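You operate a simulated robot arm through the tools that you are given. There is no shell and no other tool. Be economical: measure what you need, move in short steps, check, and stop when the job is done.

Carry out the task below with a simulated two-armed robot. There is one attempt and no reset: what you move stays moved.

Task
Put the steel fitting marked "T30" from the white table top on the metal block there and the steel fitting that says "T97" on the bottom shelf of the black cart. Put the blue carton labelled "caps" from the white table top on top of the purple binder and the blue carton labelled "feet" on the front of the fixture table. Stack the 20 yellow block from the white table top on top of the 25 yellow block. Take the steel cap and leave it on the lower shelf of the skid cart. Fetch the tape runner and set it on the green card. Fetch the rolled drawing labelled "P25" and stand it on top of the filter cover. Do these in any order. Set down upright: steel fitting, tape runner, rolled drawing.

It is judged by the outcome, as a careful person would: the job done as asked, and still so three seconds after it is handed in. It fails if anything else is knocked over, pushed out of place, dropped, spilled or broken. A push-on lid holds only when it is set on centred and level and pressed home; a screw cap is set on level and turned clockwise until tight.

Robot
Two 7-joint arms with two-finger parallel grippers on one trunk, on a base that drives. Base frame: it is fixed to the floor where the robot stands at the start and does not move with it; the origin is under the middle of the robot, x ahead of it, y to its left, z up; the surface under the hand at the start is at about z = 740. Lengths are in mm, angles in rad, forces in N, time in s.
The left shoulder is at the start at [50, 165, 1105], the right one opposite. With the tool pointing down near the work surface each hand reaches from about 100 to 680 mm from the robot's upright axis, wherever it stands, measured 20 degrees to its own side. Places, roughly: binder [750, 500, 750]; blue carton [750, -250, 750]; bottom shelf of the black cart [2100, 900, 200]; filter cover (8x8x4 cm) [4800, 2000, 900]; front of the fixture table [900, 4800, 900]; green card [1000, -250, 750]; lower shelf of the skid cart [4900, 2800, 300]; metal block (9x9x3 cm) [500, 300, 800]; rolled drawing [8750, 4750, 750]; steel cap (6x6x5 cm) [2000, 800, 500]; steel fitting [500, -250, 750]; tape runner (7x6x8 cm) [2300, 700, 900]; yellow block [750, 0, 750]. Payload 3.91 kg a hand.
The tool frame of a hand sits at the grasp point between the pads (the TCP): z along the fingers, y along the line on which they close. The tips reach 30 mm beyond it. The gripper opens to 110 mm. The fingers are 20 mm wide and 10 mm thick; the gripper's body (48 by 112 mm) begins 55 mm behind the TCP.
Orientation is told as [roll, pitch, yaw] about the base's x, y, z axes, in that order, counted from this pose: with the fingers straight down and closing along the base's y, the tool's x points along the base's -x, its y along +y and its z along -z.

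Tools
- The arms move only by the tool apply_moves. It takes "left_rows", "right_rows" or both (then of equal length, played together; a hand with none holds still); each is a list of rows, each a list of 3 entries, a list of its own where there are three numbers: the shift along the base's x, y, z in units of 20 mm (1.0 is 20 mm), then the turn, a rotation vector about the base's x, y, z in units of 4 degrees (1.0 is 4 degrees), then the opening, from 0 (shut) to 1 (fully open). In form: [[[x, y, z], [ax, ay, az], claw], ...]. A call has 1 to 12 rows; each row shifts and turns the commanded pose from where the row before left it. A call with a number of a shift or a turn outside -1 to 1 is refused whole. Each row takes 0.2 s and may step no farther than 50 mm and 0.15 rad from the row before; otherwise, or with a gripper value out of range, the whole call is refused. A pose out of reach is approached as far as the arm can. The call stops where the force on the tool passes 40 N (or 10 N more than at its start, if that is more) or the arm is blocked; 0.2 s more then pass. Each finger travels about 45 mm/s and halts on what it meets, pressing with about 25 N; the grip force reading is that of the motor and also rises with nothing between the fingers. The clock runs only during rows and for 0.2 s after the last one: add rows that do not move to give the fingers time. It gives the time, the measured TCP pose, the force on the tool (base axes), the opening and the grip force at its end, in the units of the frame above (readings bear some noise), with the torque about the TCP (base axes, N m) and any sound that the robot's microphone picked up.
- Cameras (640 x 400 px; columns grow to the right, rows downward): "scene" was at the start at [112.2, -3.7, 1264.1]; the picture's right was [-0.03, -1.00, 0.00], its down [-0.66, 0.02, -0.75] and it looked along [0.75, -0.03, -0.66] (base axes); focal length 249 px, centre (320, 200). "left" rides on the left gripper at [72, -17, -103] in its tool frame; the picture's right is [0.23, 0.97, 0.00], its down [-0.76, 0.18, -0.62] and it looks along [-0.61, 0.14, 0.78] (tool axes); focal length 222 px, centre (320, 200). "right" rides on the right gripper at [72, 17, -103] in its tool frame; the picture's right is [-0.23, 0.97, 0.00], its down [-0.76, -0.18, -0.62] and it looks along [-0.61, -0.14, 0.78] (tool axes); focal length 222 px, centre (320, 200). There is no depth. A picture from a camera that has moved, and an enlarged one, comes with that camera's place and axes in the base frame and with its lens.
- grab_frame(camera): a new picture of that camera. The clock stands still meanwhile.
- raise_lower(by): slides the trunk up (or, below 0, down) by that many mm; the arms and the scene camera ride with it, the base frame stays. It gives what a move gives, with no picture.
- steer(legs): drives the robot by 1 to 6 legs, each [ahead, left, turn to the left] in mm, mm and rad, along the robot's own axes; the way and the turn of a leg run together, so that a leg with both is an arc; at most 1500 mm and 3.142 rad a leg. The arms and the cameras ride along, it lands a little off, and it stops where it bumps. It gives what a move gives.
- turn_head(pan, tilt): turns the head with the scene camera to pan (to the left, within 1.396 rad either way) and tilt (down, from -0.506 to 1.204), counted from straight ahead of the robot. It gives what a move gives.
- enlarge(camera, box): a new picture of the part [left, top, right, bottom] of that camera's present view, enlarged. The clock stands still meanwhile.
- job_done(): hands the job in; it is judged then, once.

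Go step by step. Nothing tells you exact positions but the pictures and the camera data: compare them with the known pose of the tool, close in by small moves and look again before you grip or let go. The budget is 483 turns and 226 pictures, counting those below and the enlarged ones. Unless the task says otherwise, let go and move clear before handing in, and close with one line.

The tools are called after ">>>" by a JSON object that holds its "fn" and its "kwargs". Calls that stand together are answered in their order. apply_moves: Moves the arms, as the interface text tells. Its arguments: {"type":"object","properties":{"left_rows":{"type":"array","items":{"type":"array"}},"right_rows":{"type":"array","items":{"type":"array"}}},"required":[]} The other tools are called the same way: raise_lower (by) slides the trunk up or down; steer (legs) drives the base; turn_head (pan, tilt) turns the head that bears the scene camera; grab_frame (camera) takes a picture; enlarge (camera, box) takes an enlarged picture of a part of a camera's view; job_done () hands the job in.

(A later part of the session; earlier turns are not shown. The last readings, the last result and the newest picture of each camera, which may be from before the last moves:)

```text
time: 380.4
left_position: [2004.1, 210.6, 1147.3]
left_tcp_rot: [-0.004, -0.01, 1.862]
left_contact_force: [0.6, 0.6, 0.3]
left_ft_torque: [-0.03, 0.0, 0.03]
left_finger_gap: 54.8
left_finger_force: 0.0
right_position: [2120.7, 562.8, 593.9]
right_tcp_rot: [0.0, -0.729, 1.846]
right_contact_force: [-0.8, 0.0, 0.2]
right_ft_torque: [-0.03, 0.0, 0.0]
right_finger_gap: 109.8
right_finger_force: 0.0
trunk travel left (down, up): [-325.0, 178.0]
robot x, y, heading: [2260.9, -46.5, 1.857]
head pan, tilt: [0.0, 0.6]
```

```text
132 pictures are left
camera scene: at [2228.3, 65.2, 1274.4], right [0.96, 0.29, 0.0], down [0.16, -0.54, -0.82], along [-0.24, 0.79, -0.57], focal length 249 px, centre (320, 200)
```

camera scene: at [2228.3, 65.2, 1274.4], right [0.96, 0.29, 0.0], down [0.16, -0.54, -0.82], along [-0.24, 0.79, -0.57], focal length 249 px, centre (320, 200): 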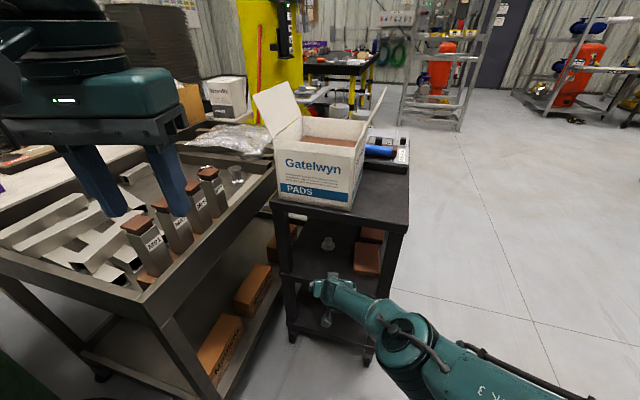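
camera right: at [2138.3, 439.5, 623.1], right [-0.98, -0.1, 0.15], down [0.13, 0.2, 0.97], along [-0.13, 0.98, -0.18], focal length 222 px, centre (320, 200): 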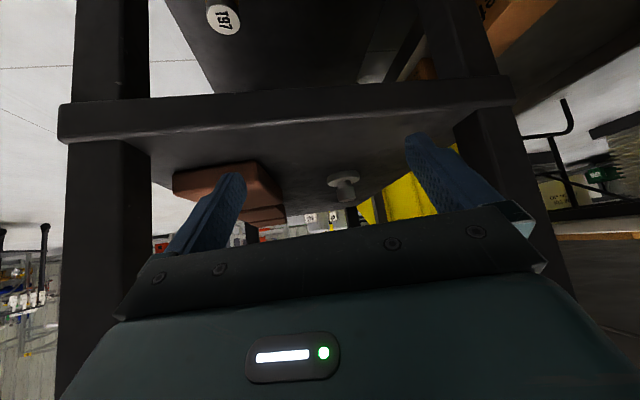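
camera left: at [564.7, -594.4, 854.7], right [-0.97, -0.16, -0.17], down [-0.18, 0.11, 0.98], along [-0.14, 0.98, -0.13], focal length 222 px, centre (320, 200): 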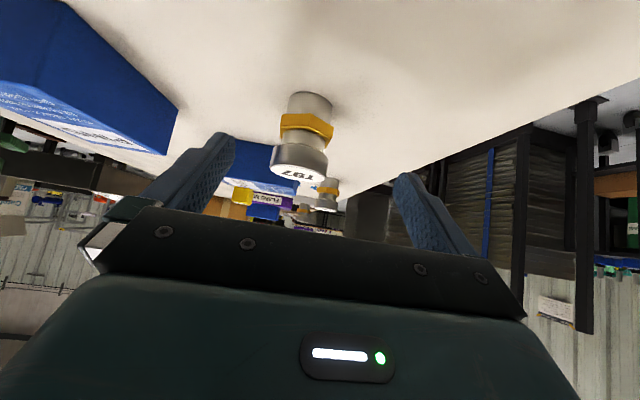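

The geometry is confirmed: the cap is at about (2049,797), 245 mm ahead of the hand. I'll lower the trunk slightly, then drive in.

>>> {"fn": "raise_lower", "kwargs": {"by": -22}}

>>> {"fn": "steer", "kwargs": {"legs": [[140, 3, 0]]}}

>>> {"fn": "grab_frame", "kwargs": {"camera": "right"}}

>>> {"fn": "grab_frame", "kwargs": {"camera": "scene"}}

```text
time: 381.1
left_position: [2004.1, 210.5, 1126.2]
left_tcp_rot: [-0.003, -0.011, 1.862]
left_contact_force: [-0.5, 0.5, 0.0]
left_ft_torque: [0.0, 0.0, -0.01]
left_finger_gap: 54.9
left_finger_force: 0.3
right_position: [2120.8, 561.6, 573.5]
right_tcp_rot: [0.001, -0.728, 1.845]
right_contact_force: [-1.0, -0.3, 0.1]
right_ft_torque: [-0.01, 0.02, -0.01]
right_finger_gap: 109.7
right_finger_force: 0.1
trunk travel left (down, up): [-303.0, 200.0]
robot x, y, heading: [2265.3, -47.6, 1.86]
head pan, tilt: [0.0, 0.6]
```

```text
time: 382.4
left_position: [1959.7, 342.4, 1125.7]
left_tcp_rot: [-0.002, -0.011, 1.863]
left_contact_force: [0.0, 1.1, -0.5]
left_ft_torque: [-0.01, -0.04, 0.0]
left_finger_gap: 54.9
left_finger_force: 0.1
right_position: [2077.3, 691.7, 572.5]
right_tcp_rot: [0.0, -0.728, 1.848]
right_contact_force: [0.4, 0.1, 0.4]
right_ft_torque: [-0.01, -0.01, -0.04]
right_finger_gap: 110.1
right_finger_force: 0.1
trunk travel left (down, up): [-303.0, 200.0]
robot x, y, heading: [2217.9, 88.2, 1.864]
head pan, tilt: [0.0, 0.6]
```

```text
131 pictures are left
camera right: at [2094.3, 570.5, 601.0], right [-0.98, -0.1, 0.15], down [0.13, 0.2, 0.97], along [-0.13, 0.97, -0.18], focal length 222 px, centre (320, 200)
```

right: 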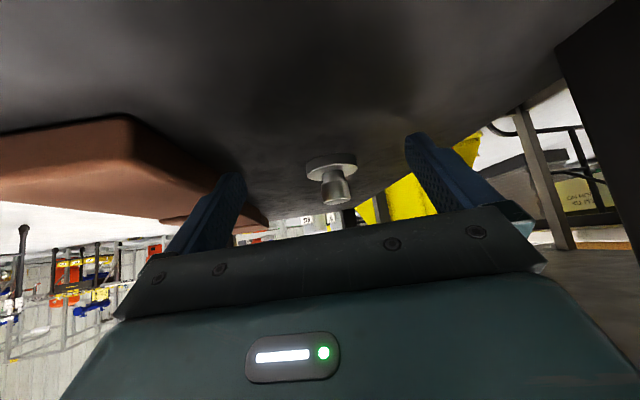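

```text
130 pictures are left
camera scene: at [2185.3, 196.5, 1252.4], right [0.96, 0.29, 0.0], down [0.16, -0.54, -0.82], along [-0.24, 0.79, -0.57], focal length 249 px, centre (320, 200)
```

scene: 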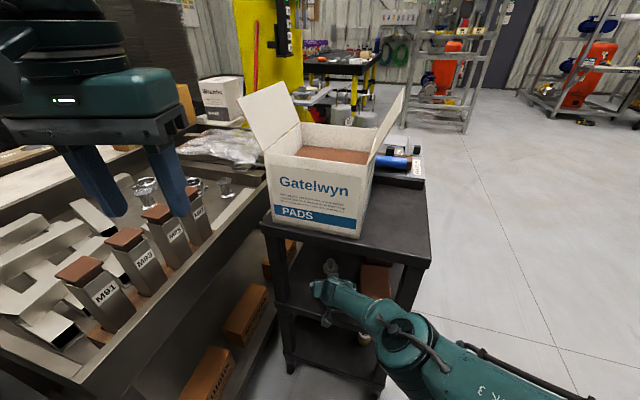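

>>> {"fn": "steer", "kwargs": {"legs": [[75, 0, 0]]}}

>>> {"fn": "grab_frame", "kwargs": {"camera": "right"}}

```text
time: 383.5
left_position: [1939.9, 416.1, 1125.1]
left_tcp_rot: [-0.003, -0.012, 1.862]
left_contact_force: [0.6, 0.5, -0.7]
left_ft_torque: [-0.01, -0.02, 0.03]
left_finger_gap: 55.2
left_finger_force: 0.0
right_position: [2055.7, 767.0, 572.2]
right_tcp_rot: [0.001, -0.728, 1.846]
right_contact_force: [-0.7, -0.3, 0.0]
right_ft_torque: [0.0, -0.01, 0.03]
right_finger_gap: 110.3
right_finger_force: 0.1
trunk travel left (down, up): [-303.0, 200.0]
robot x, y, heading: [2201.6, 155.7, 1.861]
head pan, tilt: [0.0, 0.6]
```

```text
129 pictures are left
camera right: at [2073.2, 643.6, 600.9], right [-0.98, -0.1, 0.15], down [0.13, 0.2, 0.97], along [-0.13, 0.98, -0.18], focal length 222 px, centre (320, 200)
```

right: 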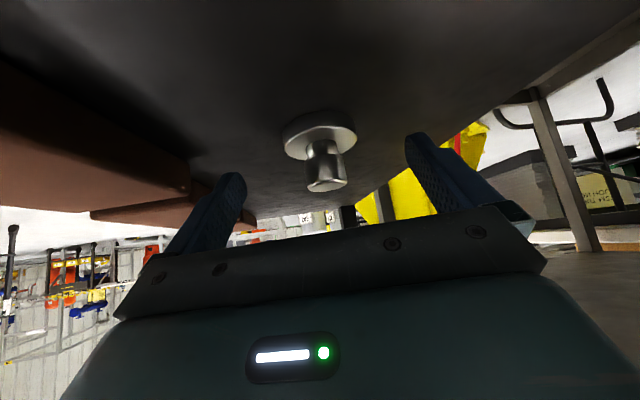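

>>> {"fn": "apply_moves", "kwargs": {"right_rows": [[[-0.3, 0.33, -0.2], [0, 0, 0], 1], [[0, 0, 0], [0, 0, 0], 1], [[0, 0, 0], [0, 0, 0], 0], [[0, 0, 0], [0, 0, 0], 0], [[0, 0, 0], [0, 0, 0], 0], [[0, 0, 0], [0, 0, 0], 0], [[0, 0, 0], [0, 0, 0], 0], [[0, 0, 0], [0, 0, 0], 0]]}}

>>> {"fn": "grab_frame", "kwargs": {"camera": "right"}}

```text
time: 385.3
left_position: [1939.0, 415.1, 1124.7]
left_tcp_rot: [-0.003, -0.01, 1.865]
left_contact_force: [-0.4, 0.6, 0.1]
left_ft_torque: [-0.01, 0.02, -0.01]
left_finger_gap: 55.1
left_finger_force: 0.0
right_position: [2055.8, 766.3, 572.3]
right_tcp_rot: [-0.001, -0.729, 1.846]
right_contact_force: [0.0, 0.4, 0.1]
right_ft_torque: [-0.01, -0.03, 0.0]
right_finger_gap: 0.0
right_finger_force: 13.7
right hand out of reach, approached as far as the arm can: row 1
trunk travel left (down, up): [-303.0, 200.0]
robot x, y, heading: [2200.5, 157.9, 1.861]
head pan, tilt: [0.0, 0.6]
```

```text
128 pictures are left
camera right: at [2073.3, 643.4, 601.3], right [-0.98, -0.1, 0.15], down [0.13, 0.2, 0.97], along [-0.13, 0.98, -0.18], focal length 222 px, centre (320, 200)
```

right: 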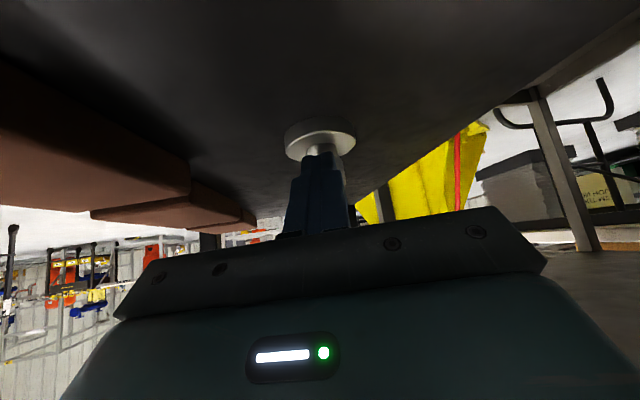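

The arm was at its reach limit and the fingers closed short of the knob. I'll reopen and advance the base a little.

>>> {"fn": "apply_moves", "kwargs": {"right_rows": [[[0, 0, 0], [0, 0, 0], 1], [[0, 0, 0], [0, 0, 0], 1], [[0, 0, 0], [0, 0, 0], 1], [[0, 0, 0], [0, 0, 0], 1], [[0, 0, 0], [0, 0, 0], 1], [[0, 0, 0], [0, 0, 0], 1]]}}

>>> {"fn": "enlarge", "kwargs": {"camera": "right", "box": [240, 80, 400, 200]}}

```text
time: 386.7
left_position: [1940.1, 415.2, 1126.1]
left_tcp_rot: [-0.003, -0.01, 1.864]
left_contact_force: [0.3, -0.5, 0.5]
left_ft_torque: [0.0, -0.03, 0.01]
left_finger_gap: 54.8
left_finger_force: 0.1
right_position: [2055.3, 766.7, 573.0]
right_tcp_rot: [-0.001, -0.729, 1.846]
right_contact_force: [0.0, -0.6, -0.3]
right_ft_torque: [0.0, -0.02, -0.01]
right_finger_gap: 110.0
right_finger_force: 0.0
trunk travel left (down, up): [-303.0, 200.0]
robot x, y, heading: [2196.4, 156.6, 1.864]
head pan, tilt: [0.0, 0.6]
```

```text
3.33 times, centred on (320, 140) of right
camera zoom: at [2073.3, 643.4, 601.3], right [-0.98, -0.1, 0.15], down [0.13, 0.2, 0.97], along [-0.13, 0.98, -0.18], focal length 740 px, centre (320, 400)
```

zoom: 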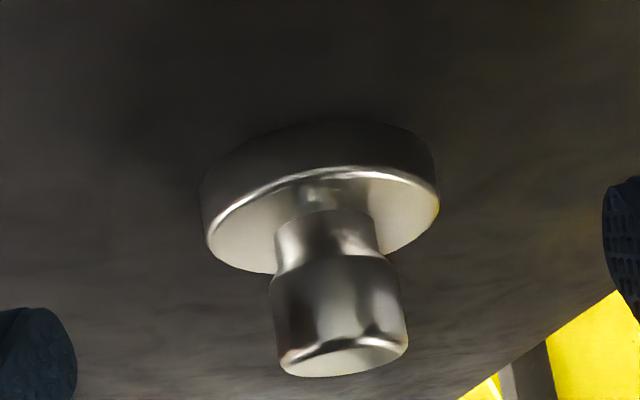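

Better estimate: the knob is about 45 mm ahead of the TCP, its top at about 562. I'll lower the trunk 11 mm and drive 36 mm ahead.

>>> {"fn": "raise_lower", "kwargs": {"by": -10}}

>>> {"fn": "steer", "kwargs": {"legs": [[36, 2, 0]]}}

>>> {"fn": "grab_frame", "kwargs": {"camera": "right"}}

```text
time: 387.2
left_position: [1939.4, 414.2, 1115.1]
left_tcp_rot: [-0.003, -0.01, 1.864]
left_contact_force: [0.4, 0.0, 0.1]
left_ft_torque: [0.0, 0.0, 0.01]
left_finger_gap: 55.1
left_finger_force: 0.1
right_position: [2056.6, 765.5, 563.5]
right_tcp_rot: [0.001, -0.73, 1.845]
right_contact_force: [-0.4, 0.0, 0.0]
right_ft_torque: [0.0, -0.01, -0.02]
right_finger_gap: 109.7
right_finger_force: 0.1
trunk travel left (down, up): [-293.0, 210.0]
robot x, y, heading: [2198.6, 158.4, 1.863]
head pan, tilt: [0.0, 0.6]
```

```text
time: 388.1
left_position: [1926.2, 448.3, 1115.1]
left_tcp_rot: [-0.001, -0.012, 1.864]
left_contact_force: [0.1, 0.7, 0.2]
left_ft_torque: [0.03, 0.0, -0.01]
left_finger_gap: 54.7
left_finger_force: 0.1
right_position: [2043.3, 794.4, 553.9]
right_tcp_rot: [0.001, -0.716, 1.848]
right_contact_force: [0.4, 0.2, -0.3]
right_ft_torque: [0.01, -0.01, 0.01]
right_finger_gap: 110.1
right_finger_force: 0.0
trunk travel left (down, up): [-293.0, 210.0]
robot x, y, heading: [2183.1, 191.4, 1.86]
head pan, tilt: [0.0, 0.6]
```

```text
126 pictures are left
camera right: at [2060.5, 671.5, 585.4], right [-0.98, -0.1, 0.15], down [0.13, 0.21, 0.97], along [-0.13, 0.97, -0.19], focal length 222 px, centre (320, 200)
```

right: 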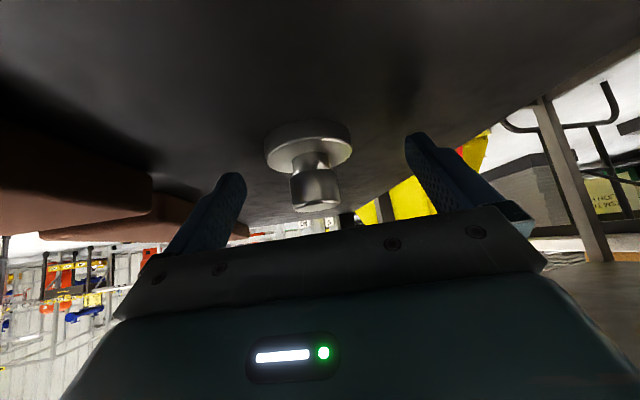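

The hand dropped 10 mm during the drive, so something may be touching. I'll check the scene.

>>> {"fn": "turn_head", "kwargs": {"pan": -0.1, "tilt": 0.9}}

>>> {"fn": "grab_frame", "kwargs": {"camera": "scene"}}

```text
time: 388.9
left_position: [1927.6, 448.0, 1115.3]
left_tcp_rot: [-0.003, -0.013, 1.864]
left_contact_force: [0.4, -0.3, -0.1]
left_ft_torque: [-0.02, -0.03, -0.02]
left_finger_gap: 55.0
left_finger_force: 0.0
right_position: [2043.4, 792.9, 556.7]
right_tcp_rot: [0.003, -0.716, 1.848]
right_contact_force: [0.2, 0.1, -0.3]
right_ft_torque: [-0.01, -0.01, -0.01]
right_finger_gap: 109.9
right_finger_force: 0.0
trunk travel left (down, up): [-293.0, 210.0]
robot x, y, heading: [2185.3, 190.6, 1.862]
head pan, tilt: [-0.099, 0.901]
```

```text
125 pictures are left
camera scene: at [2162.4, 291.2, 1217.9], right [0.98, 0.19, 0.0], down [0.15, -0.77, -0.62], along [-0.12, 0.61, -0.78], focal length 249 px, centre (320, 200)
```

scene: 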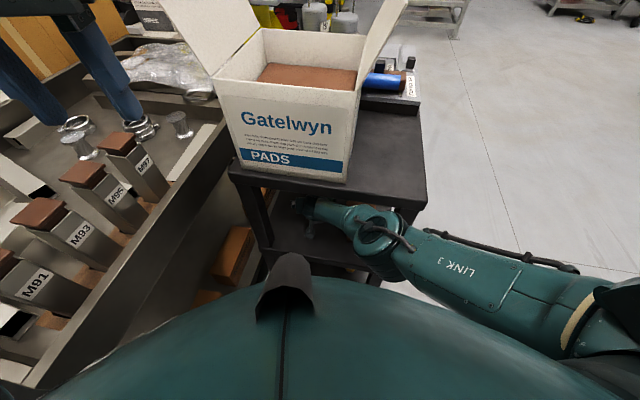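

The elbow is against the cart's top shelf edge. I'll back out, square up the heading, and shift left so the elbow stays farther from the shelf.

>>> {"fn": "steer", "kwargs": {"legs": [[-260, 0, 0], [0, 0, -0.21], [0, 180, 0]]}}

>>> {"fn": "grab_frame", "kwargs": {"camera": "scene"}}

>>> {"fn": "grab_frame", "kwargs": {"camera": "right"}}

```text
time: 393.4
left_position: [1875.8, 235.5, 1115.2]
left_tcp_rot: [-0.004, -0.011, 1.652]
left_contact_force: [0.3, 0.2, 0.8]
left_ft_torque: [-0.02, 0.0, -0.01]
left_finger_gap: 54.9
left_finger_force: 0.1
right_position: [2062.8, 548.6, 556.5]
right_tcp_rot: [0.003, -0.717, 1.636]
right_contact_force: [-0.2, -0.5, 0.0]
right_ft_torque: [0.0, 0.0, -0.03]
right_finger_gap: 110.0
right_finger_force: 0.1
trunk travel left (down, up): [-293.0, 210.0]
robot x, y, heading: [2074.6, -72.8, 1.65]
head pan, tilt: [-0.099, 0.901]
```

```text
124 pictures are left
camera scene: at [2073.0, 33.1, 1217.7], right [1.0, -0.02, 0.0], down [-0.01, -0.78, -0.62], along [0.01, 0.62, -0.78], focal length 249 px, centre (320, 200)
```

scene: 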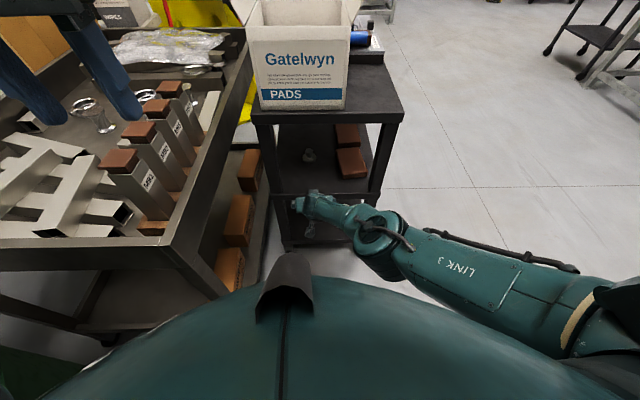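

```text
123 pictures are left
camera right: at [2053.3, 425.5, 586.8], right [-0.98, 0.1, 0.15], down [0.17, 0.18, 0.97], along [0.07, 0.98, -0.19], focal length 222 px, centre (320, 200)
```

right: 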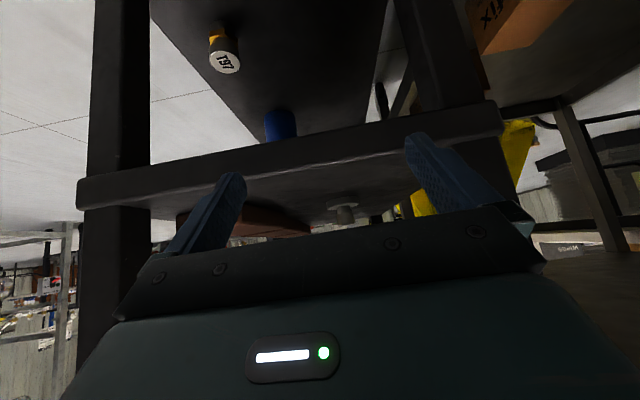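

The cap is straight ahead, 252 mm. I'll advance in stages.

>>> {"fn": "raise_lower", "kwargs": {"by": 5}}

>>> {"fn": "steer", "kwargs": {"legs": [[200, 0, 0]]}}

>>> {"fn": "grab_frame", "kwargs": {"camera": "right"}}

>>> {"fn": "grab_frame", "kwargs": {"camera": "scene"}}

```text
time: 393.9
left_position: [1875.0, 236.0, 1121.0]
left_tcp_rot: [-0.004, -0.011, 1.652]
left_contact_force: [-0.3, -0.6, -0.5]
left_ft_torque: [0.0, 0.01, -0.01]
left_finger_gap: 54.9
left_finger_force: 0.1
right_position: [2061.7, 550.0, 561.7]
right_tcp_rot: [0.003, -0.718, 1.635]
right_contact_force: [-0.6, 0.2, 0.3]
right_ft_torque: [-0.01, 0.02, 0.02]
right_finger_gap: 110.1
right_finger_force: 0.1
trunk travel left (down, up): [-298.0, 205.0]
robot x, y, heading: [2077.1, -71.9, 1.653]
head pan, tilt: [-0.099, 0.901]
```

```text
time: 395.3
left_position: [1865.6, 355.6, 1119.2]
left_tcp_rot: [-0.002, -0.009, 1.657]
left_contact_force: [0.4, 0.6, 0.1]
left_ft_torque: [-0.02, 0.02, 0.0]
left_finger_gap: 54.7
left_finger_force: 0.0
right_position: [2050.5, 670.1, 561.6]
right_tcp_rot: [0.001, -0.716, 1.643]
right_contact_force: [0.1, -0.3, 0.2]
right_ft_torque: [-0.01, -0.01, -0.03]
right_finger_gap: 110.0
right_finger_force: 0.1
trunk travel left (down, up): [-298.0, 205.0]
robot x, y, heading: [2068.9, 49.9, 1.656]
head pan, tilt: [-0.099, 0.901]
stopped in leg 1: the robot was blocked; the commanded pose is now the measured one
```

```text
122 pictures are left
camera right: at [2043.2, 546.4, 591.0], right [-0.98, 0.1, 0.15], down [0.17, 0.18, 0.97], along [0.07, 0.98, -0.19], focal length 222 px, centre (320, 200)
```

right: 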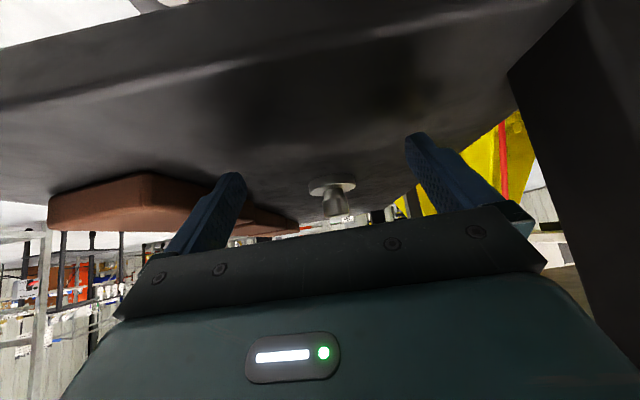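

```text
121 pictures are left
camera scene: at [2065.3, 154.8, 1222.7], right [1.0, -0.01, 0.0], down [-0.01, -0.78, -0.62], along [0.01, 0.62, -0.78], focal length 249 px, centre (320, 200)
```

scene: 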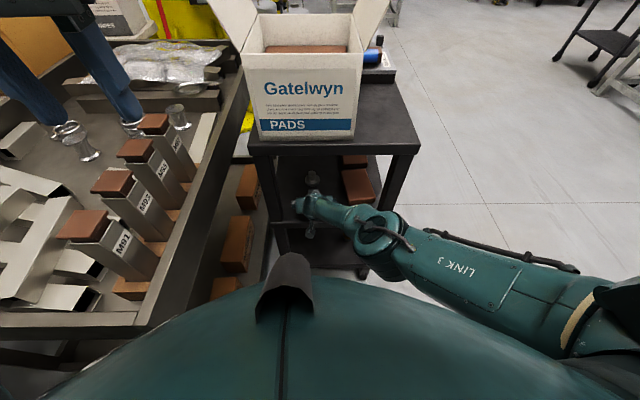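

The base was stopped by the bench corner on its left. I'll back up, lower the trunk and stretch the arm farther ahead, so the base can stay farther back and the elbow passes below the top shelf.

>>> {"fn": "steer", "kwargs": {"legs": [[-260, 0, 0]]}}

>>> {"fn": "raise_lower", "kwargs": {"by": -150}}

>>> {"fn": "apply_moves", "kwargs": {"right_rows": [[[-0.05, 0.5, 0.7], [0, 0, 0], 1], [[-0.05, 0.5, 0.7], [0, 0, 0], 1], [[-0.05, 0.5, 0.7], [0, 0, 0], 1], [[-0.05, 0.5, 0.7], [0, 0, 0], 1], [[-0.05, 0.5, 0.7], [0, 0, 0], 1], [[-0.05, 0.5, 0.7], [0, 0, 0], 1], [[-0.05, 0.5, 0.7], [0, 0, 0], 1], [[-0.05, 0.5, 0.7], [0, 0, 0], 1], [[-0.05, 0.5, 0.7], [0, 0, 0], 1], [[-0.05, 0.5, 0.7], [0, 0, 0], 1], [[-0.05, 0.5, 0.7], [0, 0, 0], 1]], "left_rows": [[[0, -0.3, 0.8], [0, 0, 0], 0.5], [[0, -0.3, 0.8], [0, 0, 0], 0.5], [[0, -0.3, 0.8], [0, 0, 0], 0.5], [[0, -0.3, 0.8], [0, 0, 0], 0.5], [[0, -0.3, 0.8], [0, 0, 0], 0.5], [[0, -0.3, 0.8], [0, 0, 0], 0.5], [[0, -0.3, 0.8], [0, 0, 0], 0.5], [[0, -0.3, 0.8], [0, 0, 0], 0.5], [[0, -0.3, 0], [0, 0, 0], 0.5], [[0, 0, 0], [0, 0, 0], 0.5], [[0, 0, 0], [0, 0, 0], 0.5]]}}

>>> {"fn": "grab_frame", "kwargs": {"camera": "scene"}}

```text
time: 397.2
left_position: [1888.0, 95.2, 1120.4]
left_tcp_rot: [-0.003, -0.009, 1.664]
left_contact_force: [-0.9, -0.1, -0.7]
left_ft_torque: [0.0, 0.0, 0.01]
left_finger_gap: 55.0
left_finger_force: 0.1
right_position: [2071.4, 408.9, 561.1]
right_tcp_rot: [0.0, -0.717, 1.647]
right_contact_force: [-0.3, 0.1, 0.2]
right_ft_torque: [0.0, 0.04, 0.0]
right_finger_gap: 109.9
right_finger_force: 0.0
trunk travel left (down, up): [-298.0, 205.0]
robot x, y, heading: [2090.3, -211.3, 1.662]
head pan, tilt: [-0.099, 0.901]
```

```text
time: 399.0
left_position: [1888.1, 95.0, 969.4]
left_tcp_rot: [-0.002, -0.009, 1.666]
left_contact_force: [0.1, 0.5, -0.7]
left_ft_torque: [0.03, 0.02, 0.02]
left_finger_gap: 55.1
left_finger_force: 0.0
right_position: [2072.1, 409.3, 411.7]
right_tcp_rot: [0.003, -0.72, 1.649]
right_contact_force: [-0.3, 0.5, 0.0]
right_ft_torque: [0.02, 0.01, 0.0]
right_finger_gap: 109.7
right_finger_force: 0.0
trunk travel left (down, up): [-148.0, 355.0]
robot x, y, heading: [2093.8, -205.0, 1.666]
head pan, tilt: [-0.099, 0.901]
```

```text
time: 401.4
left_position: [1888.9, 40.6, 1099.6]
left_tcp_rot: [-0.002, -0.009, 1.665]
left_contact_force: [0.1, -0.8, 0.6]
left_ft_torque: [-0.01, 0.0, -0.02]
left_finger_gap: 54.9
left_finger_force: 0.0
right_position: [2079.6, 504.3, 552.7]
right_tcp_rot: [0.005, -0.716, 1.646]
right_contact_force: [0.4, -0.2, 0.1]
right_ft_torque: [-0.02, 0.01, 0.01]
right_finger_gap: 110.2
right_finger_force: 0.0
right hand out of reach, approached as far as the arm can: row 6, 8, 9, 10, 11
trunk travel left (down, up): [-148.0, 355.0]
robot x, y, heading: [2090.9, -209.1, 1.663]
head pan, tilt: [-0.099, 0.901]
```

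```text
120 pictures are left
camera scene: at [2088.6, -105.3, 1072.7], right [1.0, -0.01, 0.0], down [-0.01, -0.78, -0.62], along [0.0, 0.62, -0.78], focal length 249 px, centre (320, 200)
```

scene: 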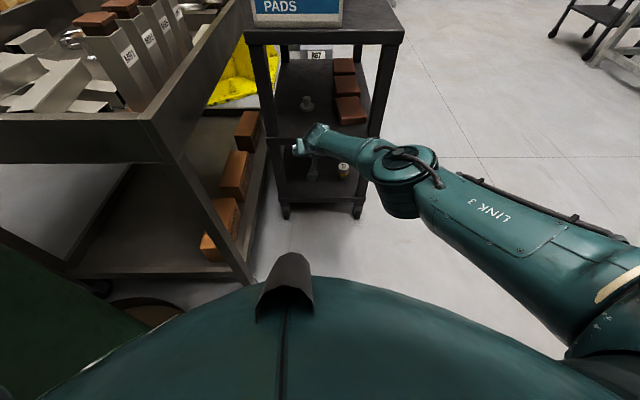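

The arm stretches to 710 mm ahead with the elbow lower. I'll turn slightly, shift right, and approach again.

>>> {"fn": "steer", "kwargs": {"legs": [[0, 0, 0.077], [0, -68, 0], [200, 0, 0]]}}

>>> {"fn": "grab_frame", "kwargs": {"camera": "right"}}

>>> {"fn": "grab_frame", "kwargs": {"camera": "scene"}}

```text
time: 404.3
left_position: [1903.3, 235.6, 1099.5]
left_tcp_rot: [-0.003, -0.009, 1.741]
left_contact_force: [1.1, -0.2, 0.6]
left_ft_torque: [0.0, 0.0, 0.03]
left_finger_gap: 55.0
left_finger_force: 0.1
right_position: [2058.7, 712.3, 552.3]
right_tcp_rot: [0.002, -0.716, 1.724]
right_contact_force: [-0.2, -0.9, -0.1]
right_ft_torque: [0.01, 0.01, 0.03]
right_finger_gap: 110.0
right_finger_force: 0.0
trunk travel left (down, up): [-148.0, 355.0]
robot x, y, heading: [2128.0, 0.3, 1.733]
head pan, tilt: [-0.099, 0.901]
```

```text
119 pictures are left
camera right: at [2062.3, 588.3, 583.6], right [-0.99, 0.02, 0.15], down [0.15, 0.19, 0.97], along [-0.01, 0.98, -0.19], focal length 222 px, centre (320, 200)
```

right: 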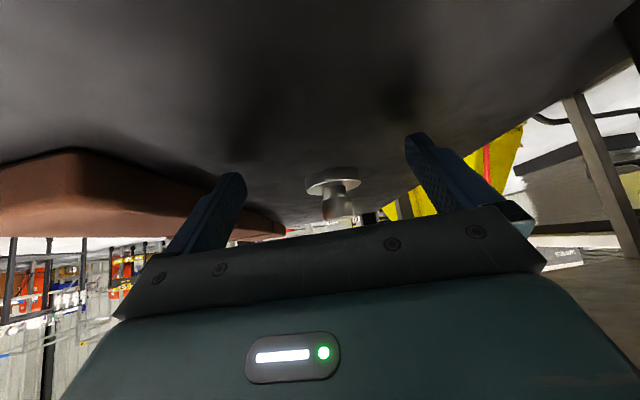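

```text
118 pictures are left
camera scene: at [2114.4, 104.9, 1072.7], right [1.0, 0.07, 0.0], down [0.05, -0.78, -0.62], along [-0.04, 0.62, -0.78], focal length 249 px, centre (320, 200)
```

scene: 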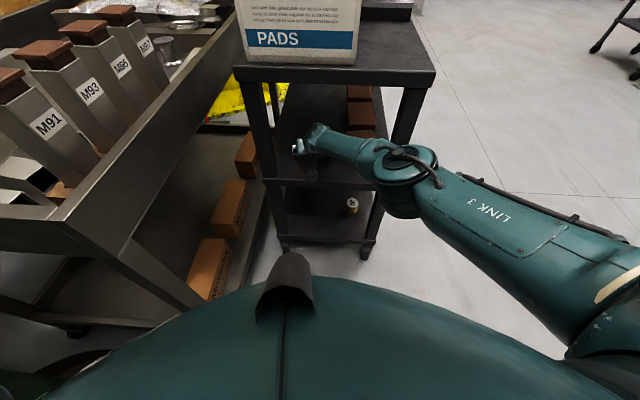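

>>> {"fn": "raise_lower", "kwargs": {"by": 8}}

>>> {"fn": "steer", "kwargs": {"legs": [[60, 0, 0]]}}

>>> {"fn": "enlarge", "kwargs": {"camera": "right", "box": [220, 90, 420, 230]}}

```text
time: 404.9
left_position: [1903.7, 236.8, 1106.5]
left_tcp_rot: [-0.005, -0.009, 1.74]
left_contact_force: [-0.5, -0.2, -0.3]
left_ft_torque: [0.01, 0.01, 0.0]
left_finger_gap: 55.0
left_finger_force: 0.1
right_position: [2059.3, 712.8, 560.0]
right_tcp_rot: [0.001, -0.717, 1.723]
right_contact_force: [-0.6, -0.2, 0.4]
right_ft_torque: [-0.01, 0.01, -0.03]
right_finger_gap: 110.0
right_finger_force: 0.1
trunk travel left (down, up): [-156.0, 347.0]
robot x, y, heading: [2125.5, 2.1, 1.734]
head pan, tilt: [-0.099, 0.901]
```

```text
time: 405.9
left_position: [1894.5, 294.1, 1107.4]
left_tcp_rot: [-0.002, -0.009, 1.74]
left_contact_force: [-0.3, -0.1, -0.3]
left_ft_torque: [0.03, 0.02, 0.0]
left_finger_gap: 54.9
left_finger_force: 0.0
right_position: [2049.4, 771.1, 561.5]
right_tcp_rot: [0.0, -0.714, 1.725]
right_contact_force: [-0.2, -0.2, 0.8]
right_ft_torque: [0.0, 0.01, 0.01]
right_finger_gap: 110.0
right_finger_force: 0.0
trunk travel left (down, up): [-156.0, 347.0]
robot x, y, heading: [2113.7, 57.2, 1.742]
head pan, tilt: [-0.099, 0.901]
```

```text
2.86 times, centred on (320, 160) of right
camera zoom: at [2052.2, 646.7, 591.5], right [-0.99, 0.02, 0.15], down [0.15, 0.19, 0.97], along [-0.01, 0.98, -0.19], focal length 635 px, centre (320, 314)
```

zoom: 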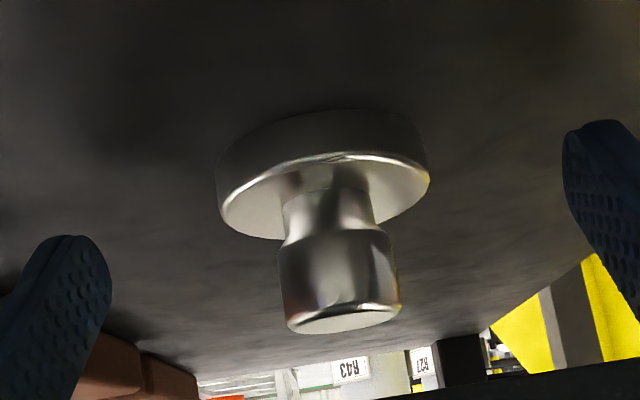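

>>> {"fn": "steer", "kwargs": {"legs": [[34, 0, 0]]}}

>>> {"fn": "enlarge", "kwargs": {"camera": "right", "box": [220, 90, 420, 230]}}

```text
time: 406.7
left_position: [1889.1, 328.1, 1108.5]
left_tcp_rot: [-0.003, -0.009, 1.739]
left_contact_force: [0.1, 0.6, -0.4]
left_ft_torque: [0.01, -0.02, -0.01]
left_finger_gap: 55.0
left_finger_force: 0.1
right_position: [2044.7, 803.6, 561.2]
right_tcp_rot: [0.002, -0.716, 1.723]
right_contact_force: [0.2, 0.8, 1.1]
right_ft_torque: [0.0, 0.01, -0.02]
right_finger_gap: 110.2
right_finger_force: 0.1
trunk travel left (down, up): [-156.0, 347.0]
robot x, y, heading: [2109.9, 90.8, 1.737]
head pan, tilt: [-0.099, 0.901]
```

```text
2.86 times, centred on (320, 160) of right
camera zoom: at [2047.1, 680.3, 591.5], right [-0.99, 0.02, 0.15], down [0.15, 0.19, 0.97], along [-0.01, 0.98, -0.19], focal length 635 px, centre (320, 314)
```

zoom: 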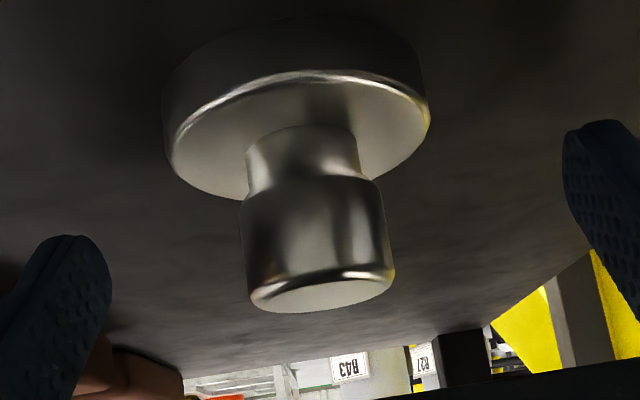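

The knob sits between the pads. I'll close.

>>> {"fn": "apply_moves", "kwargs": {"right_rows": [[[0, 0, 0], [0, 0, 0], 0], [[0, 0, 0], [0, 0, 0], 0], [[0, 0, 0], [0, 0, 0], 0], [[0, 0, 0], [0, 0, 0], 0], [[0, 0, 0], [0, 0, 0], 0], [[0, 0, 0], [0, 0, 0], 0]]}}

>>> {"fn": "grab_frame", "kwargs": {"camera": "right"}}

```text
time: 408.1
left_position: [1889.2, 327.7, 1107.9]
left_tcp_rot: [-0.003, -0.01, 1.74]
left_contact_force: [-0.2, 0.2, 0.6]
left_ft_torque: [0.04, -0.03, 0.0]
left_finger_gap: 55.1
left_finger_force: 0.1
right_position: [2044.6, 804.9, 561.3]
right_tcp_rot: [0.002, -0.717, 1.722]
right_contact_force: [0.1, 0.1, -0.5]
right_ft_torque: [0.03, -0.03, 0.03]
right_finger_gap: 27.8
right_finger_force: 25.1
trunk travel left (down, up): [-156.0, 347.0]
robot x, y, heading: [2107.6, 90.3, 1.735]
head pan, tilt: [-0.099, 0.901]
```

```text
115 pictures are left
camera right: at [2047.1, 680.3, 591.6], right [-0.99, 0.02, 0.15], down [0.15, 0.19, 0.97], along [-0.01, 0.98, -0.19], focal length 222 px, centre (320, 200)
```

right: 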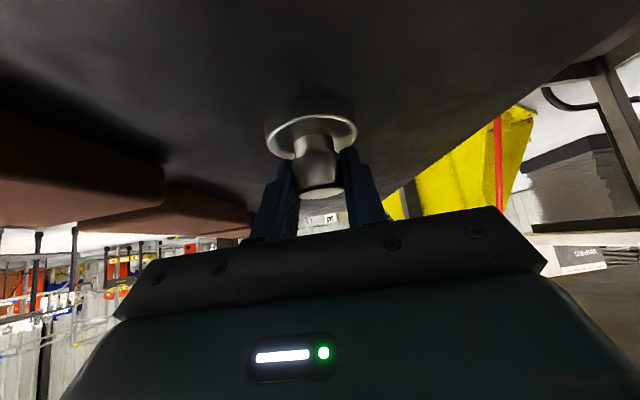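

Gripped (28 mm). I'll lift 20 mm with the trunk and back out.

>>> {"fn": "raise_lower", "kwargs": {"by": 20}}

>>> {"fn": "steer", "kwargs": {"legs": [[-350, 0, 0]]}}

>>> {"fn": "grab_frame", "kwargs": {"camera": "right"}}

>>> {"fn": "grab_frame", "kwargs": {"camera": "scene"}}

```text
time: 408.8
left_position: [1889.0, 328.6, 1126.3]
left_tcp_rot: [-0.004, -0.008, 1.739]
left_contact_force: [-0.1, 0.8, -0.5]
left_ft_torque: [0.02, 0.01, -0.01]
left_finger_gap: 55.0
left_finger_force: 0.0
right_position: [2043.6, 803.5, 581.0]
right_tcp_rot: [0.001, -0.716, 1.721]
right_contact_force: [-0.9, -0.5, -0.9]
right_ft_torque: [0.0, -0.02, 0.02]
right_finger_gap: 27.7
right_finger_force: 25.2
trunk travel left (down, up): [-176.0, 327.0]
robot x, y, heading: [2113.1, 92.9, 1.732]
head pan, tilt: [-0.099, 0.901]
```

```text
time: 411.0
left_position: [1947.4, -13.8, 1127.0]
left_tcp_rot: [-0.001, -0.008, 1.732]
left_contact_force: [0.4, -0.1, 0.3]
left_ft_torque: [-0.01, -0.01, -0.01]
left_finger_gap: 55.1
left_finger_force: 0.1
right_position: [2107.6, 460.2, 581.3]
right_tcp_rot: [0.002, -0.718, 1.715]
right_contact_force: [0.4, -0.4, -1.8]
right_ft_torque: [0.02, 0.0, -0.02]
right_finger_gap: 27.6
right_finger_force: 24.9
trunk travel left (down, up): [-176.0, 327.0]
robot x, y, heading: [2168.0, -253.4, 1.729]
head pan, tilt: [-0.099, 0.901]
```

```text
114 pictures are left
camera right: at [2108.5, 336.5, 611.6], right [-0.99, 0.03, 0.15], down [0.15, 0.19, 0.97], along [0.0, 0.98, -0.19], focal length 222 px, centre (320, 200)
```

right: 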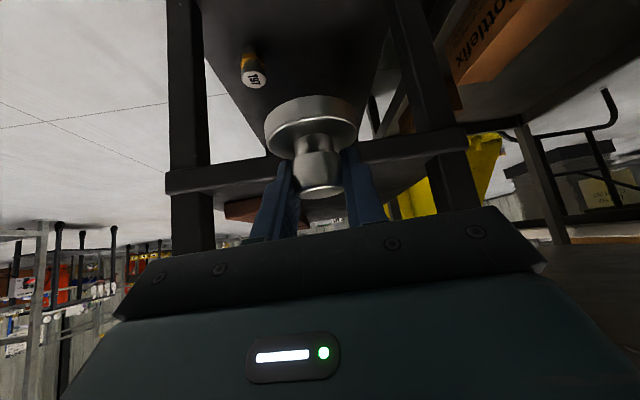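

```text
113 pictures are left
camera scene: at [2156.5, -147.4, 1100.7], right [1.0, 0.06, 0.0], down [0.05, -0.78, -0.62], along [-0.04, 0.62, -0.78], focal length 249 px, centre (320, 200)
```

scene: 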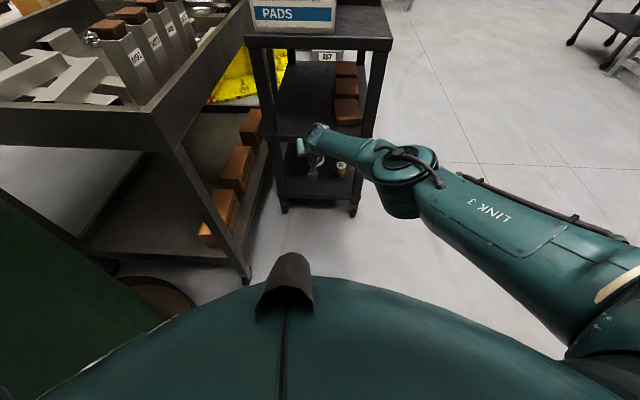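

The cap is held securely. Now I'll drive toward the skid cart and look.

>>> {"fn": "steer", "kwargs": {"legs": [[0, -600, 0], [0, 0, -0.784], [1000, 0, 0], [700, 0, 0]]}}

>>> {"fn": "turn_head", "kwargs": {"pan": 0, "tilt": 0.35}}

>>> {"fn": "grab_frame", "kwargs": {"camera": "scene"}}

```text
time: 427.0
left_position: [3762.6, 1528.0, 1126.9]
left_tcp_rot: [-0.002, -0.009, 0.933]
left_contact_force: [0.0, -0.4, 0.4]
left_ft_torque: [0.0, 0.0, 0.0]
left_finger_gap: 55.0
left_finger_force: 0.0
right_position: [4213.4, 1745.3, 581.1]
right_tcp_rot: [0.002, -0.715, 0.918]
right_contact_force: [0.2, 0.1, -1.0]
right_ft_torque: [-0.04, 0.0, 0.01]
right_finger_gap: 27.6
right_finger_force: 24.5
trunk travel left (down, up): [-176.0, 327.0]
robot x, y, heading: [3743.4, 1203.9, 0.931]
head pan, tilt: [-0.099, 0.901]
```

```text
time: 427.9
left_position: [3763.2, 1527.2, 1127.4]
left_tcp_rot: [-0.002, -0.008, 0.931]
left_contact_force: [0.3, 0.5, 0.4]
left_ft_torque: [-0.02, 0.03, 0.02]
left_finger_gap: 55.0
left_finger_force: 0.0
right_position: [4214.1, 1745.2, 581.1]
right_tcp_rot: [0.003, -0.717, 0.916]
right_contact_force: [0.0, 0.6, -1.7]
right_ft_torque: [0.0, -0.01, 0.0]
right_finger_gap: 27.7
right_finger_force: 24.6
trunk travel left (down, up): [-176.0, 327.0]
robot x, y, heading: [3746.3, 1202.5, 0.933]
head pan, tilt: [0.0, 0.351]
```

```text
112 pictures are left
camera scene: at [3818.4, 1303.6, 1148.2], right [0.8, -0.6, 0.0], down [-0.21, -0.28, -0.94], along [0.56, 0.75, -0.34], focal length 249 px, centre (320, 200)
```

scene: 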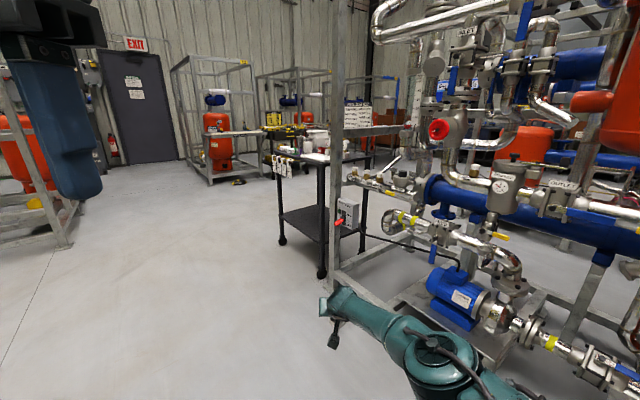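

The skid cart's long side faces -x at about x=4750, y 2524–3126. I'll face +x and line up opposite it.

>>> {"fn": "steer", "kwargs": {"legs": [[0, 0, -0.932], [0, 1500, 0], [0, 130, 0]]}}

>>> {"fn": "raise_lower", "kwargs": {"by": -176}}

>>> {"fn": "grab_frame", "kwargs": {"camera": "scene"}}

>>> {"fn": "grab_frame", "kwargs": {"camera": "right"}}

```text
time: 445.4
left_position: [3976.5, 3073.2, 1126.8]
left_tcp_rot: [-0.002, -0.008, 0.031]
left_contact_force: [0.6, -0.2, 0.4]
left_ft_torque: [0.01, 0.01, 0.01]
left_finger_gap: 54.8
left_finger_force: 0.0
right_position: [4426.7, 2852.0, 580.4]
right_tcp_rot: [0.003, -0.714, 0.015]
right_contact_force: [0.0, 1.2, -1.7]
right_ft_torque: [0.03, -0.01, 0.02]
right_finger_gap: 27.8
right_finger_force: 25.1
trunk travel left (down, up): [-176.0, 327.0]
robot x, y, heading: [3713.9, 2885.1, 0.029]
head pan, tilt: [0.0, 0.351]
```

```text
time: 447.4
left_position: [3976.9, 3072.6, 951.2]
left_tcp_rot: [-0.002, -0.01, 0.029]
left_contact_force: [0.3, 0.6, 0.0]
left_ft_torque: [0.01, 0.01, 0.0]
left_finger_gap: 54.9
left_finger_force: 0.1
right_position: [4426.1, 2852.9, 404.7]
right_tcp_rot: [0.001, -0.717, 0.015]
right_contact_force: [0.1, -0.6, -1.1]
right_ft_torque: [0.0, 0.01, 0.04]
right_finger_gap: 27.5
right_finger_force: 24.4
trunk travel left (down, up): [0.0, 503.0]
robot x, y, heading: [3714.1, 2889.3, 0.028]
head pan, tilt: [0.0, 0.351]
```

```text
111 pictures are left
camera scene: at [3835.4, 2888.8, 972.3], right [0.03, -1.0, 0.0], down [-0.34, -0.01, -0.94], along [0.94, 0.03, -0.34], focal length 249 px, centre (320, 200)
```

scene: 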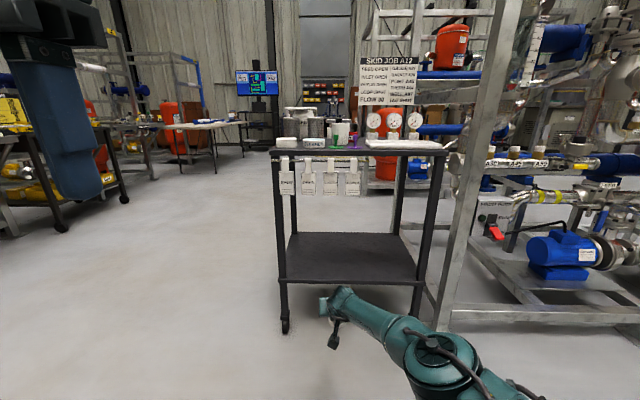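

```text
110 pictures are left
camera right: at [4304.3, 2867.8, 435.5], right [0.16, 0.98, 0.15], down [0.17, -0.18, 0.97], along [0.97, -0.13, -0.19], focal length 222 px, centre (320, 200)
```

right: 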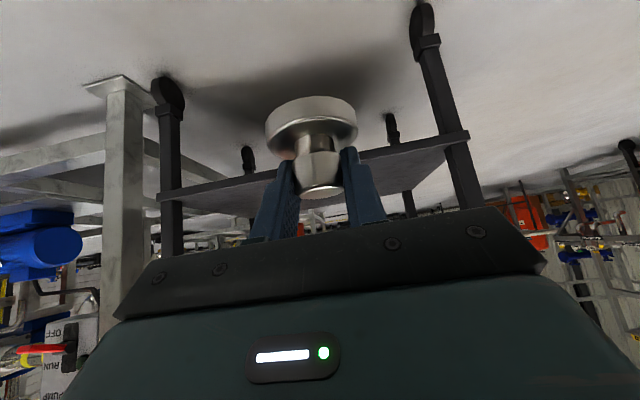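

The shelf edge is at about x=4668, z≈310. I'll drive in and check.

>>> {"fn": "steer", "kwargs": {"legs": [[345, 0, 0]]}}

>>> {"fn": "grab_frame", "kwargs": {"camera": "right"}}

>>> {"fn": "grab_frame", "kwargs": {"camera": "scene"}}

```text
time: 449.6
left_position: [4311.5, 3083.8, 950.5]
left_tcp_rot: [-0.002, -0.012, 0.034]
left_contact_force: [-1.0, -0.1, -0.9]
left_ft_torque: [-0.02, -0.01, 0.0]
left_finger_gap: 54.9
left_finger_force: 0.1
right_position: [4762.2, 2866.2, 404.5]
right_tcp_rot: [0.003, -0.714, 0.016]
right_contact_force: [-0.1, -0.8, -1.0]
right_ft_torque: [0.0, 0.0, -0.01]
right_finger_gap: 27.6
right_finger_force: 24.7
trunk travel left (down, up): [0.0, 503.0]
robot x, y, heading: [4050.6, 2897.3, 0.031]
head pan, tilt: [0.0, 0.351]
```

```text
109 pictures are left
camera right: at [4639.5, 2880.6, 435.4], right [0.15, 0.98, 0.15], down [0.17, -0.18, 0.97], along [0.97, -0.12, -0.19], focal length 222 px, centre (320, 200)
```

right: 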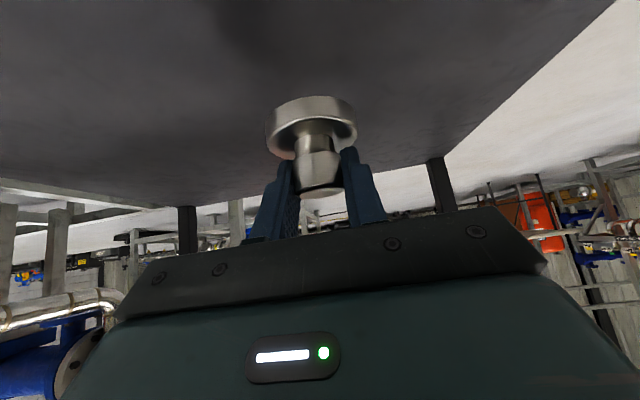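

```text
108 pictures are left
camera scene: at [4170.5, 2899.7, 972.2], right [0.03, -1.0, 0.0], down [-0.34, -0.01, -0.94], along [0.94, 0.03, -0.34], focal length 249 px, centre (320, 200)
```

scene: 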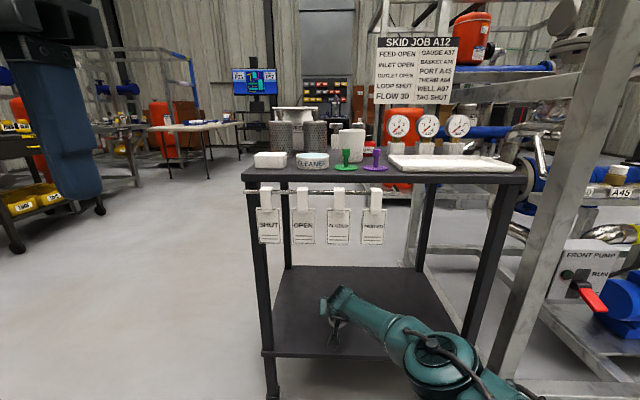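

Over the shelf, clear of the hanging tags. I'll lower to contact.

>>> {"fn": "apply_moves", "kwargs": {"right_rows": [[[0, 0, -0.8], [0, 0, 0], 0], [[0, 0, -0.6], [0, 0, 0], 0], [[0, 0, -0.2], [0, 0, 0], 0], [[0, 0, -0.2], [0, 0, 0], 0], [[0, 0, -0.2], [0, 0, 0], 0], [[0, 0, -0.2], [0, 0, 0], 0], [[0, 0, -0.2], [0, 0, 0], 0], [[0, 0, -0.2], [0, 0, 0], 0], [[0, 0, -0.2], [0, 0, 0], 0], [[0, 0, -0.2], [0, 0, 0], 0], [[0, 0, -0.2], [0, 0, 0], 0], [[0, 0, -0.2], [0, 0, 0], 0]]}}

>>> {"fn": "grab_frame", "kwargs": {"camera": "right"}}

```text
time: 452.2
left_position: [4311.8, 3085.3, 952.1]
left_tcp_rot: [-0.003, -0.011, 0.033]
left_contact_force: [0.3, -0.5, 1.4]
left_ft_torque: [0.0, 0.0, -0.01]
left_finger_gap: 54.9
left_finger_force: 0.0
right_position: [4738.9, 2847.3, 345.9]
right_tcp_rot: [0.003, -0.717, 0.017]
right_contact_force: [-0.7, 0.1, -2.5]
right_ft_torque: [0.04, 0.03, -0.02]
right_finger_gap: 27.5
right_finger_force: 24.9
right hand out of reach, approached as far as the arm can: row 1, 2, 4, 6, 7, 8, 9, 11
trunk travel left (down, up): [0.0, 503.0]
robot x, y, heading: [4053.0, 2902.5, 0.034]
head pan, tilt: [0.0, 0.351]
```

```text
107 pictures are left
camera right: at [4617.1, 2860.9, 376.2], right [0.15, 0.98, 0.15], down [0.17, -0.18, 0.97], along [0.97, -0.12, -0.19], focal length 222 px, centre (320, 200)
```

right: 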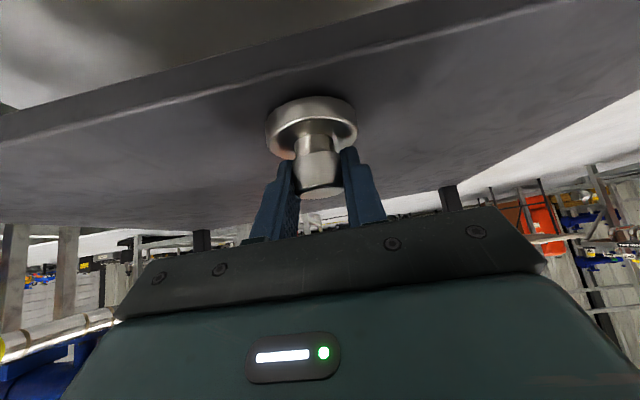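

Still above the shelf and near its edge. I'll drive 70 mm farther in, then lower more.

>>> {"fn": "steer", "kwargs": {"legs": [[80, 0, 0]]}}

>>> {"fn": "apply_moves", "kwargs": {"right_rows": [[[0, 0, -0.2], [0, 0, 0], 0], [[0, 0, -0.2], [0, 0, 0], 0], [[0, 0, -0.2], [0, 0, 0], 0], [[0, 0, -0.2], [0, 0, 0], 0], [[0, 0, -0.2], [0, 0, 0], 0], [[0, 0, -0.2], [0, 0, 0], 0], [[0, 0, -0.2], [0, 0, 0], 0], [[0, 0, -0.2], [0, 0, 0], 0]]}}

>>> {"fn": "grab_frame", "kwargs": {"camera": "right"}}

```text
time: 453.3
left_position: [4391.7, 3086.9, 951.0]
left_tcp_rot: [-0.002, -0.011, 0.033]
left_contact_force: [0.3, 0.4, -0.1]
left_ft_torque: [0.0, 0.0, 0.02]
left_finger_gap: 55.2
left_finger_force: 0.0
right_position: [4820.4, 2847.9, 347.0]
right_tcp_rot: [0.002, -0.715, 0.016]
right_contact_force: [-0.3, 0.7, -1.9]
right_ft_torque: [-0.02, 0.0, -0.02]
right_finger_gap: 28.0
right_finger_force: 24.8
trunk travel left (down, up): [0.0, 503.0]
robot x, y, heading: [4128.4, 2900.1, 0.033]
head pan, tilt: [0.0, 0.351]
```

```text
time: 454.8
left_position: [4391.2, 3088.0, 951.8]
left_tcp_rot: [-0.001, -0.01, 0.033]
left_contact_force: [-0.7, 1.4, -0.1]
left_ft_torque: [-0.01, -0.01, -0.04]
left_finger_gap: 55.0
left_finger_force: 0.1
right_position: [4819.1, 2846.5, 340.4]
right_tcp_rot: [0.007, -0.74, 0.02]
right_contact_force: [1.0, 0.6, 12.5]
right_ft_torque: [-0.13, 0.22, -0.01]
right_finger_gap: 27.6
right_finger_force: 25.3
right hand out of reach, approached as far as the arm can: row 1, 2, 4, 5, 6, 7
trunk travel left (down, up): [0.0, 503.0]
robot x, y, heading: [4129.9, 2902.7, 0.033]
head pan, tilt: [0.0, 0.351]
stopped in row 7 (right hand): the force on the tool passed its limit at 42 N (the readings are from after the stop); the commanded pose is now the measured one
```

```text
106 pictures are left
camera right: at [4695.9, 2859.1, 368.1], right [0.14, 0.98, 0.16], down [0.15, -0.18, 0.97], along [0.98, -0.12, -0.17], focal length 222 px, centre (320, 200)
```

right: 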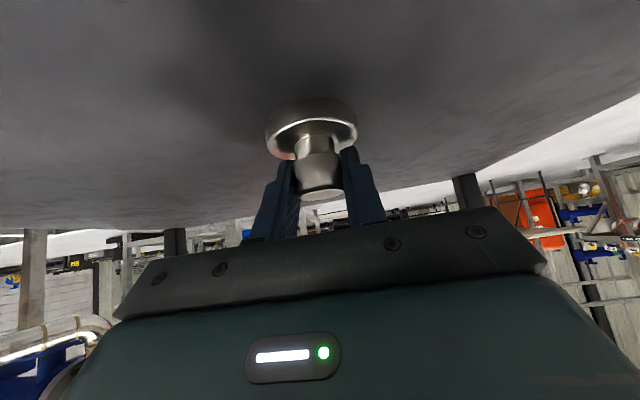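

Contact made. I'll release and retreat.

>>> {"fn": "apply_moves", "kwargs": {"right_rows": [[[0, 0, 0.05], [0, 0, 0], 0.4], [[0, 0, 0], [0, 0, 0], 0.8], [[0, 0, 0], [0, 0, 0], 1], [[0, 0, 0], [0, 0, 0], 1], [[0, 0, 0], [0, 0, 0], 1], [[-0.5, 0, 0.6], [0, 0, 0], 1], [[-0.5, 0, 0.6], [0, 0, 0], 1], [[-0.5, 0, 0.6], [0, 0, 0], 1], [[-0.5, 0, 0.6], [0, 0, 0], 1]]}}

>>> {"fn": "grab_frame", "kwargs": {"camera": "right"}}

```text
time: 456.8
left_position: [4393.5, 3085.6, 950.9]
left_tcp_rot: [-0.003, -0.011, 0.035]
left_contact_force: [-0.1, 0.9, -0.6]
left_ft_torque: [0.0, 0.03, -0.02]
left_finger_gap: 55.1
left_finger_force: 0.1
right_position: [4777.2, 2844.6, 385.8]
right_tcp_rot: [0.008, -0.732, 0.017]
right_contact_force: [0.5, 0.4, 0.3]
right_ft_torque: [0.01, 0.04, 0.04]
right_finger_gap: 109.9
right_finger_force: 0.2
right hand out of reach, approached as far as the arm can: row 6
trunk travel left (down, up): [0.0, 503.0]
robot x, y, heading: [4130.6, 2898.4, 0.034]
head pan, tilt: [0.0, 0.351]
```

```text
105 pictures are left
camera right: at [4654.3, 2859.2, 414.4], right [0.15, 0.98, 0.16], down [0.15, -0.18, 0.97], along [0.98, -0.12, -0.18], focal length 222 px, centre (320, 200)
```

right: 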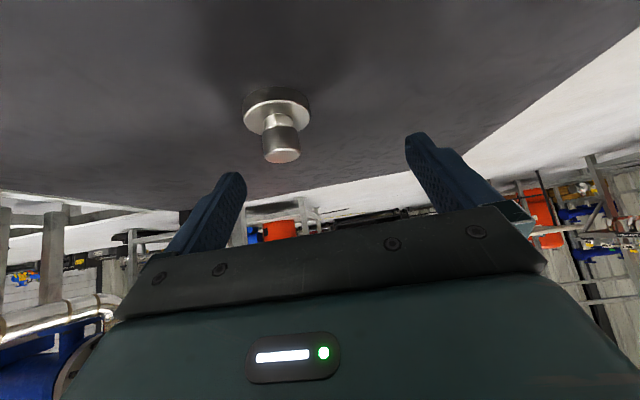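

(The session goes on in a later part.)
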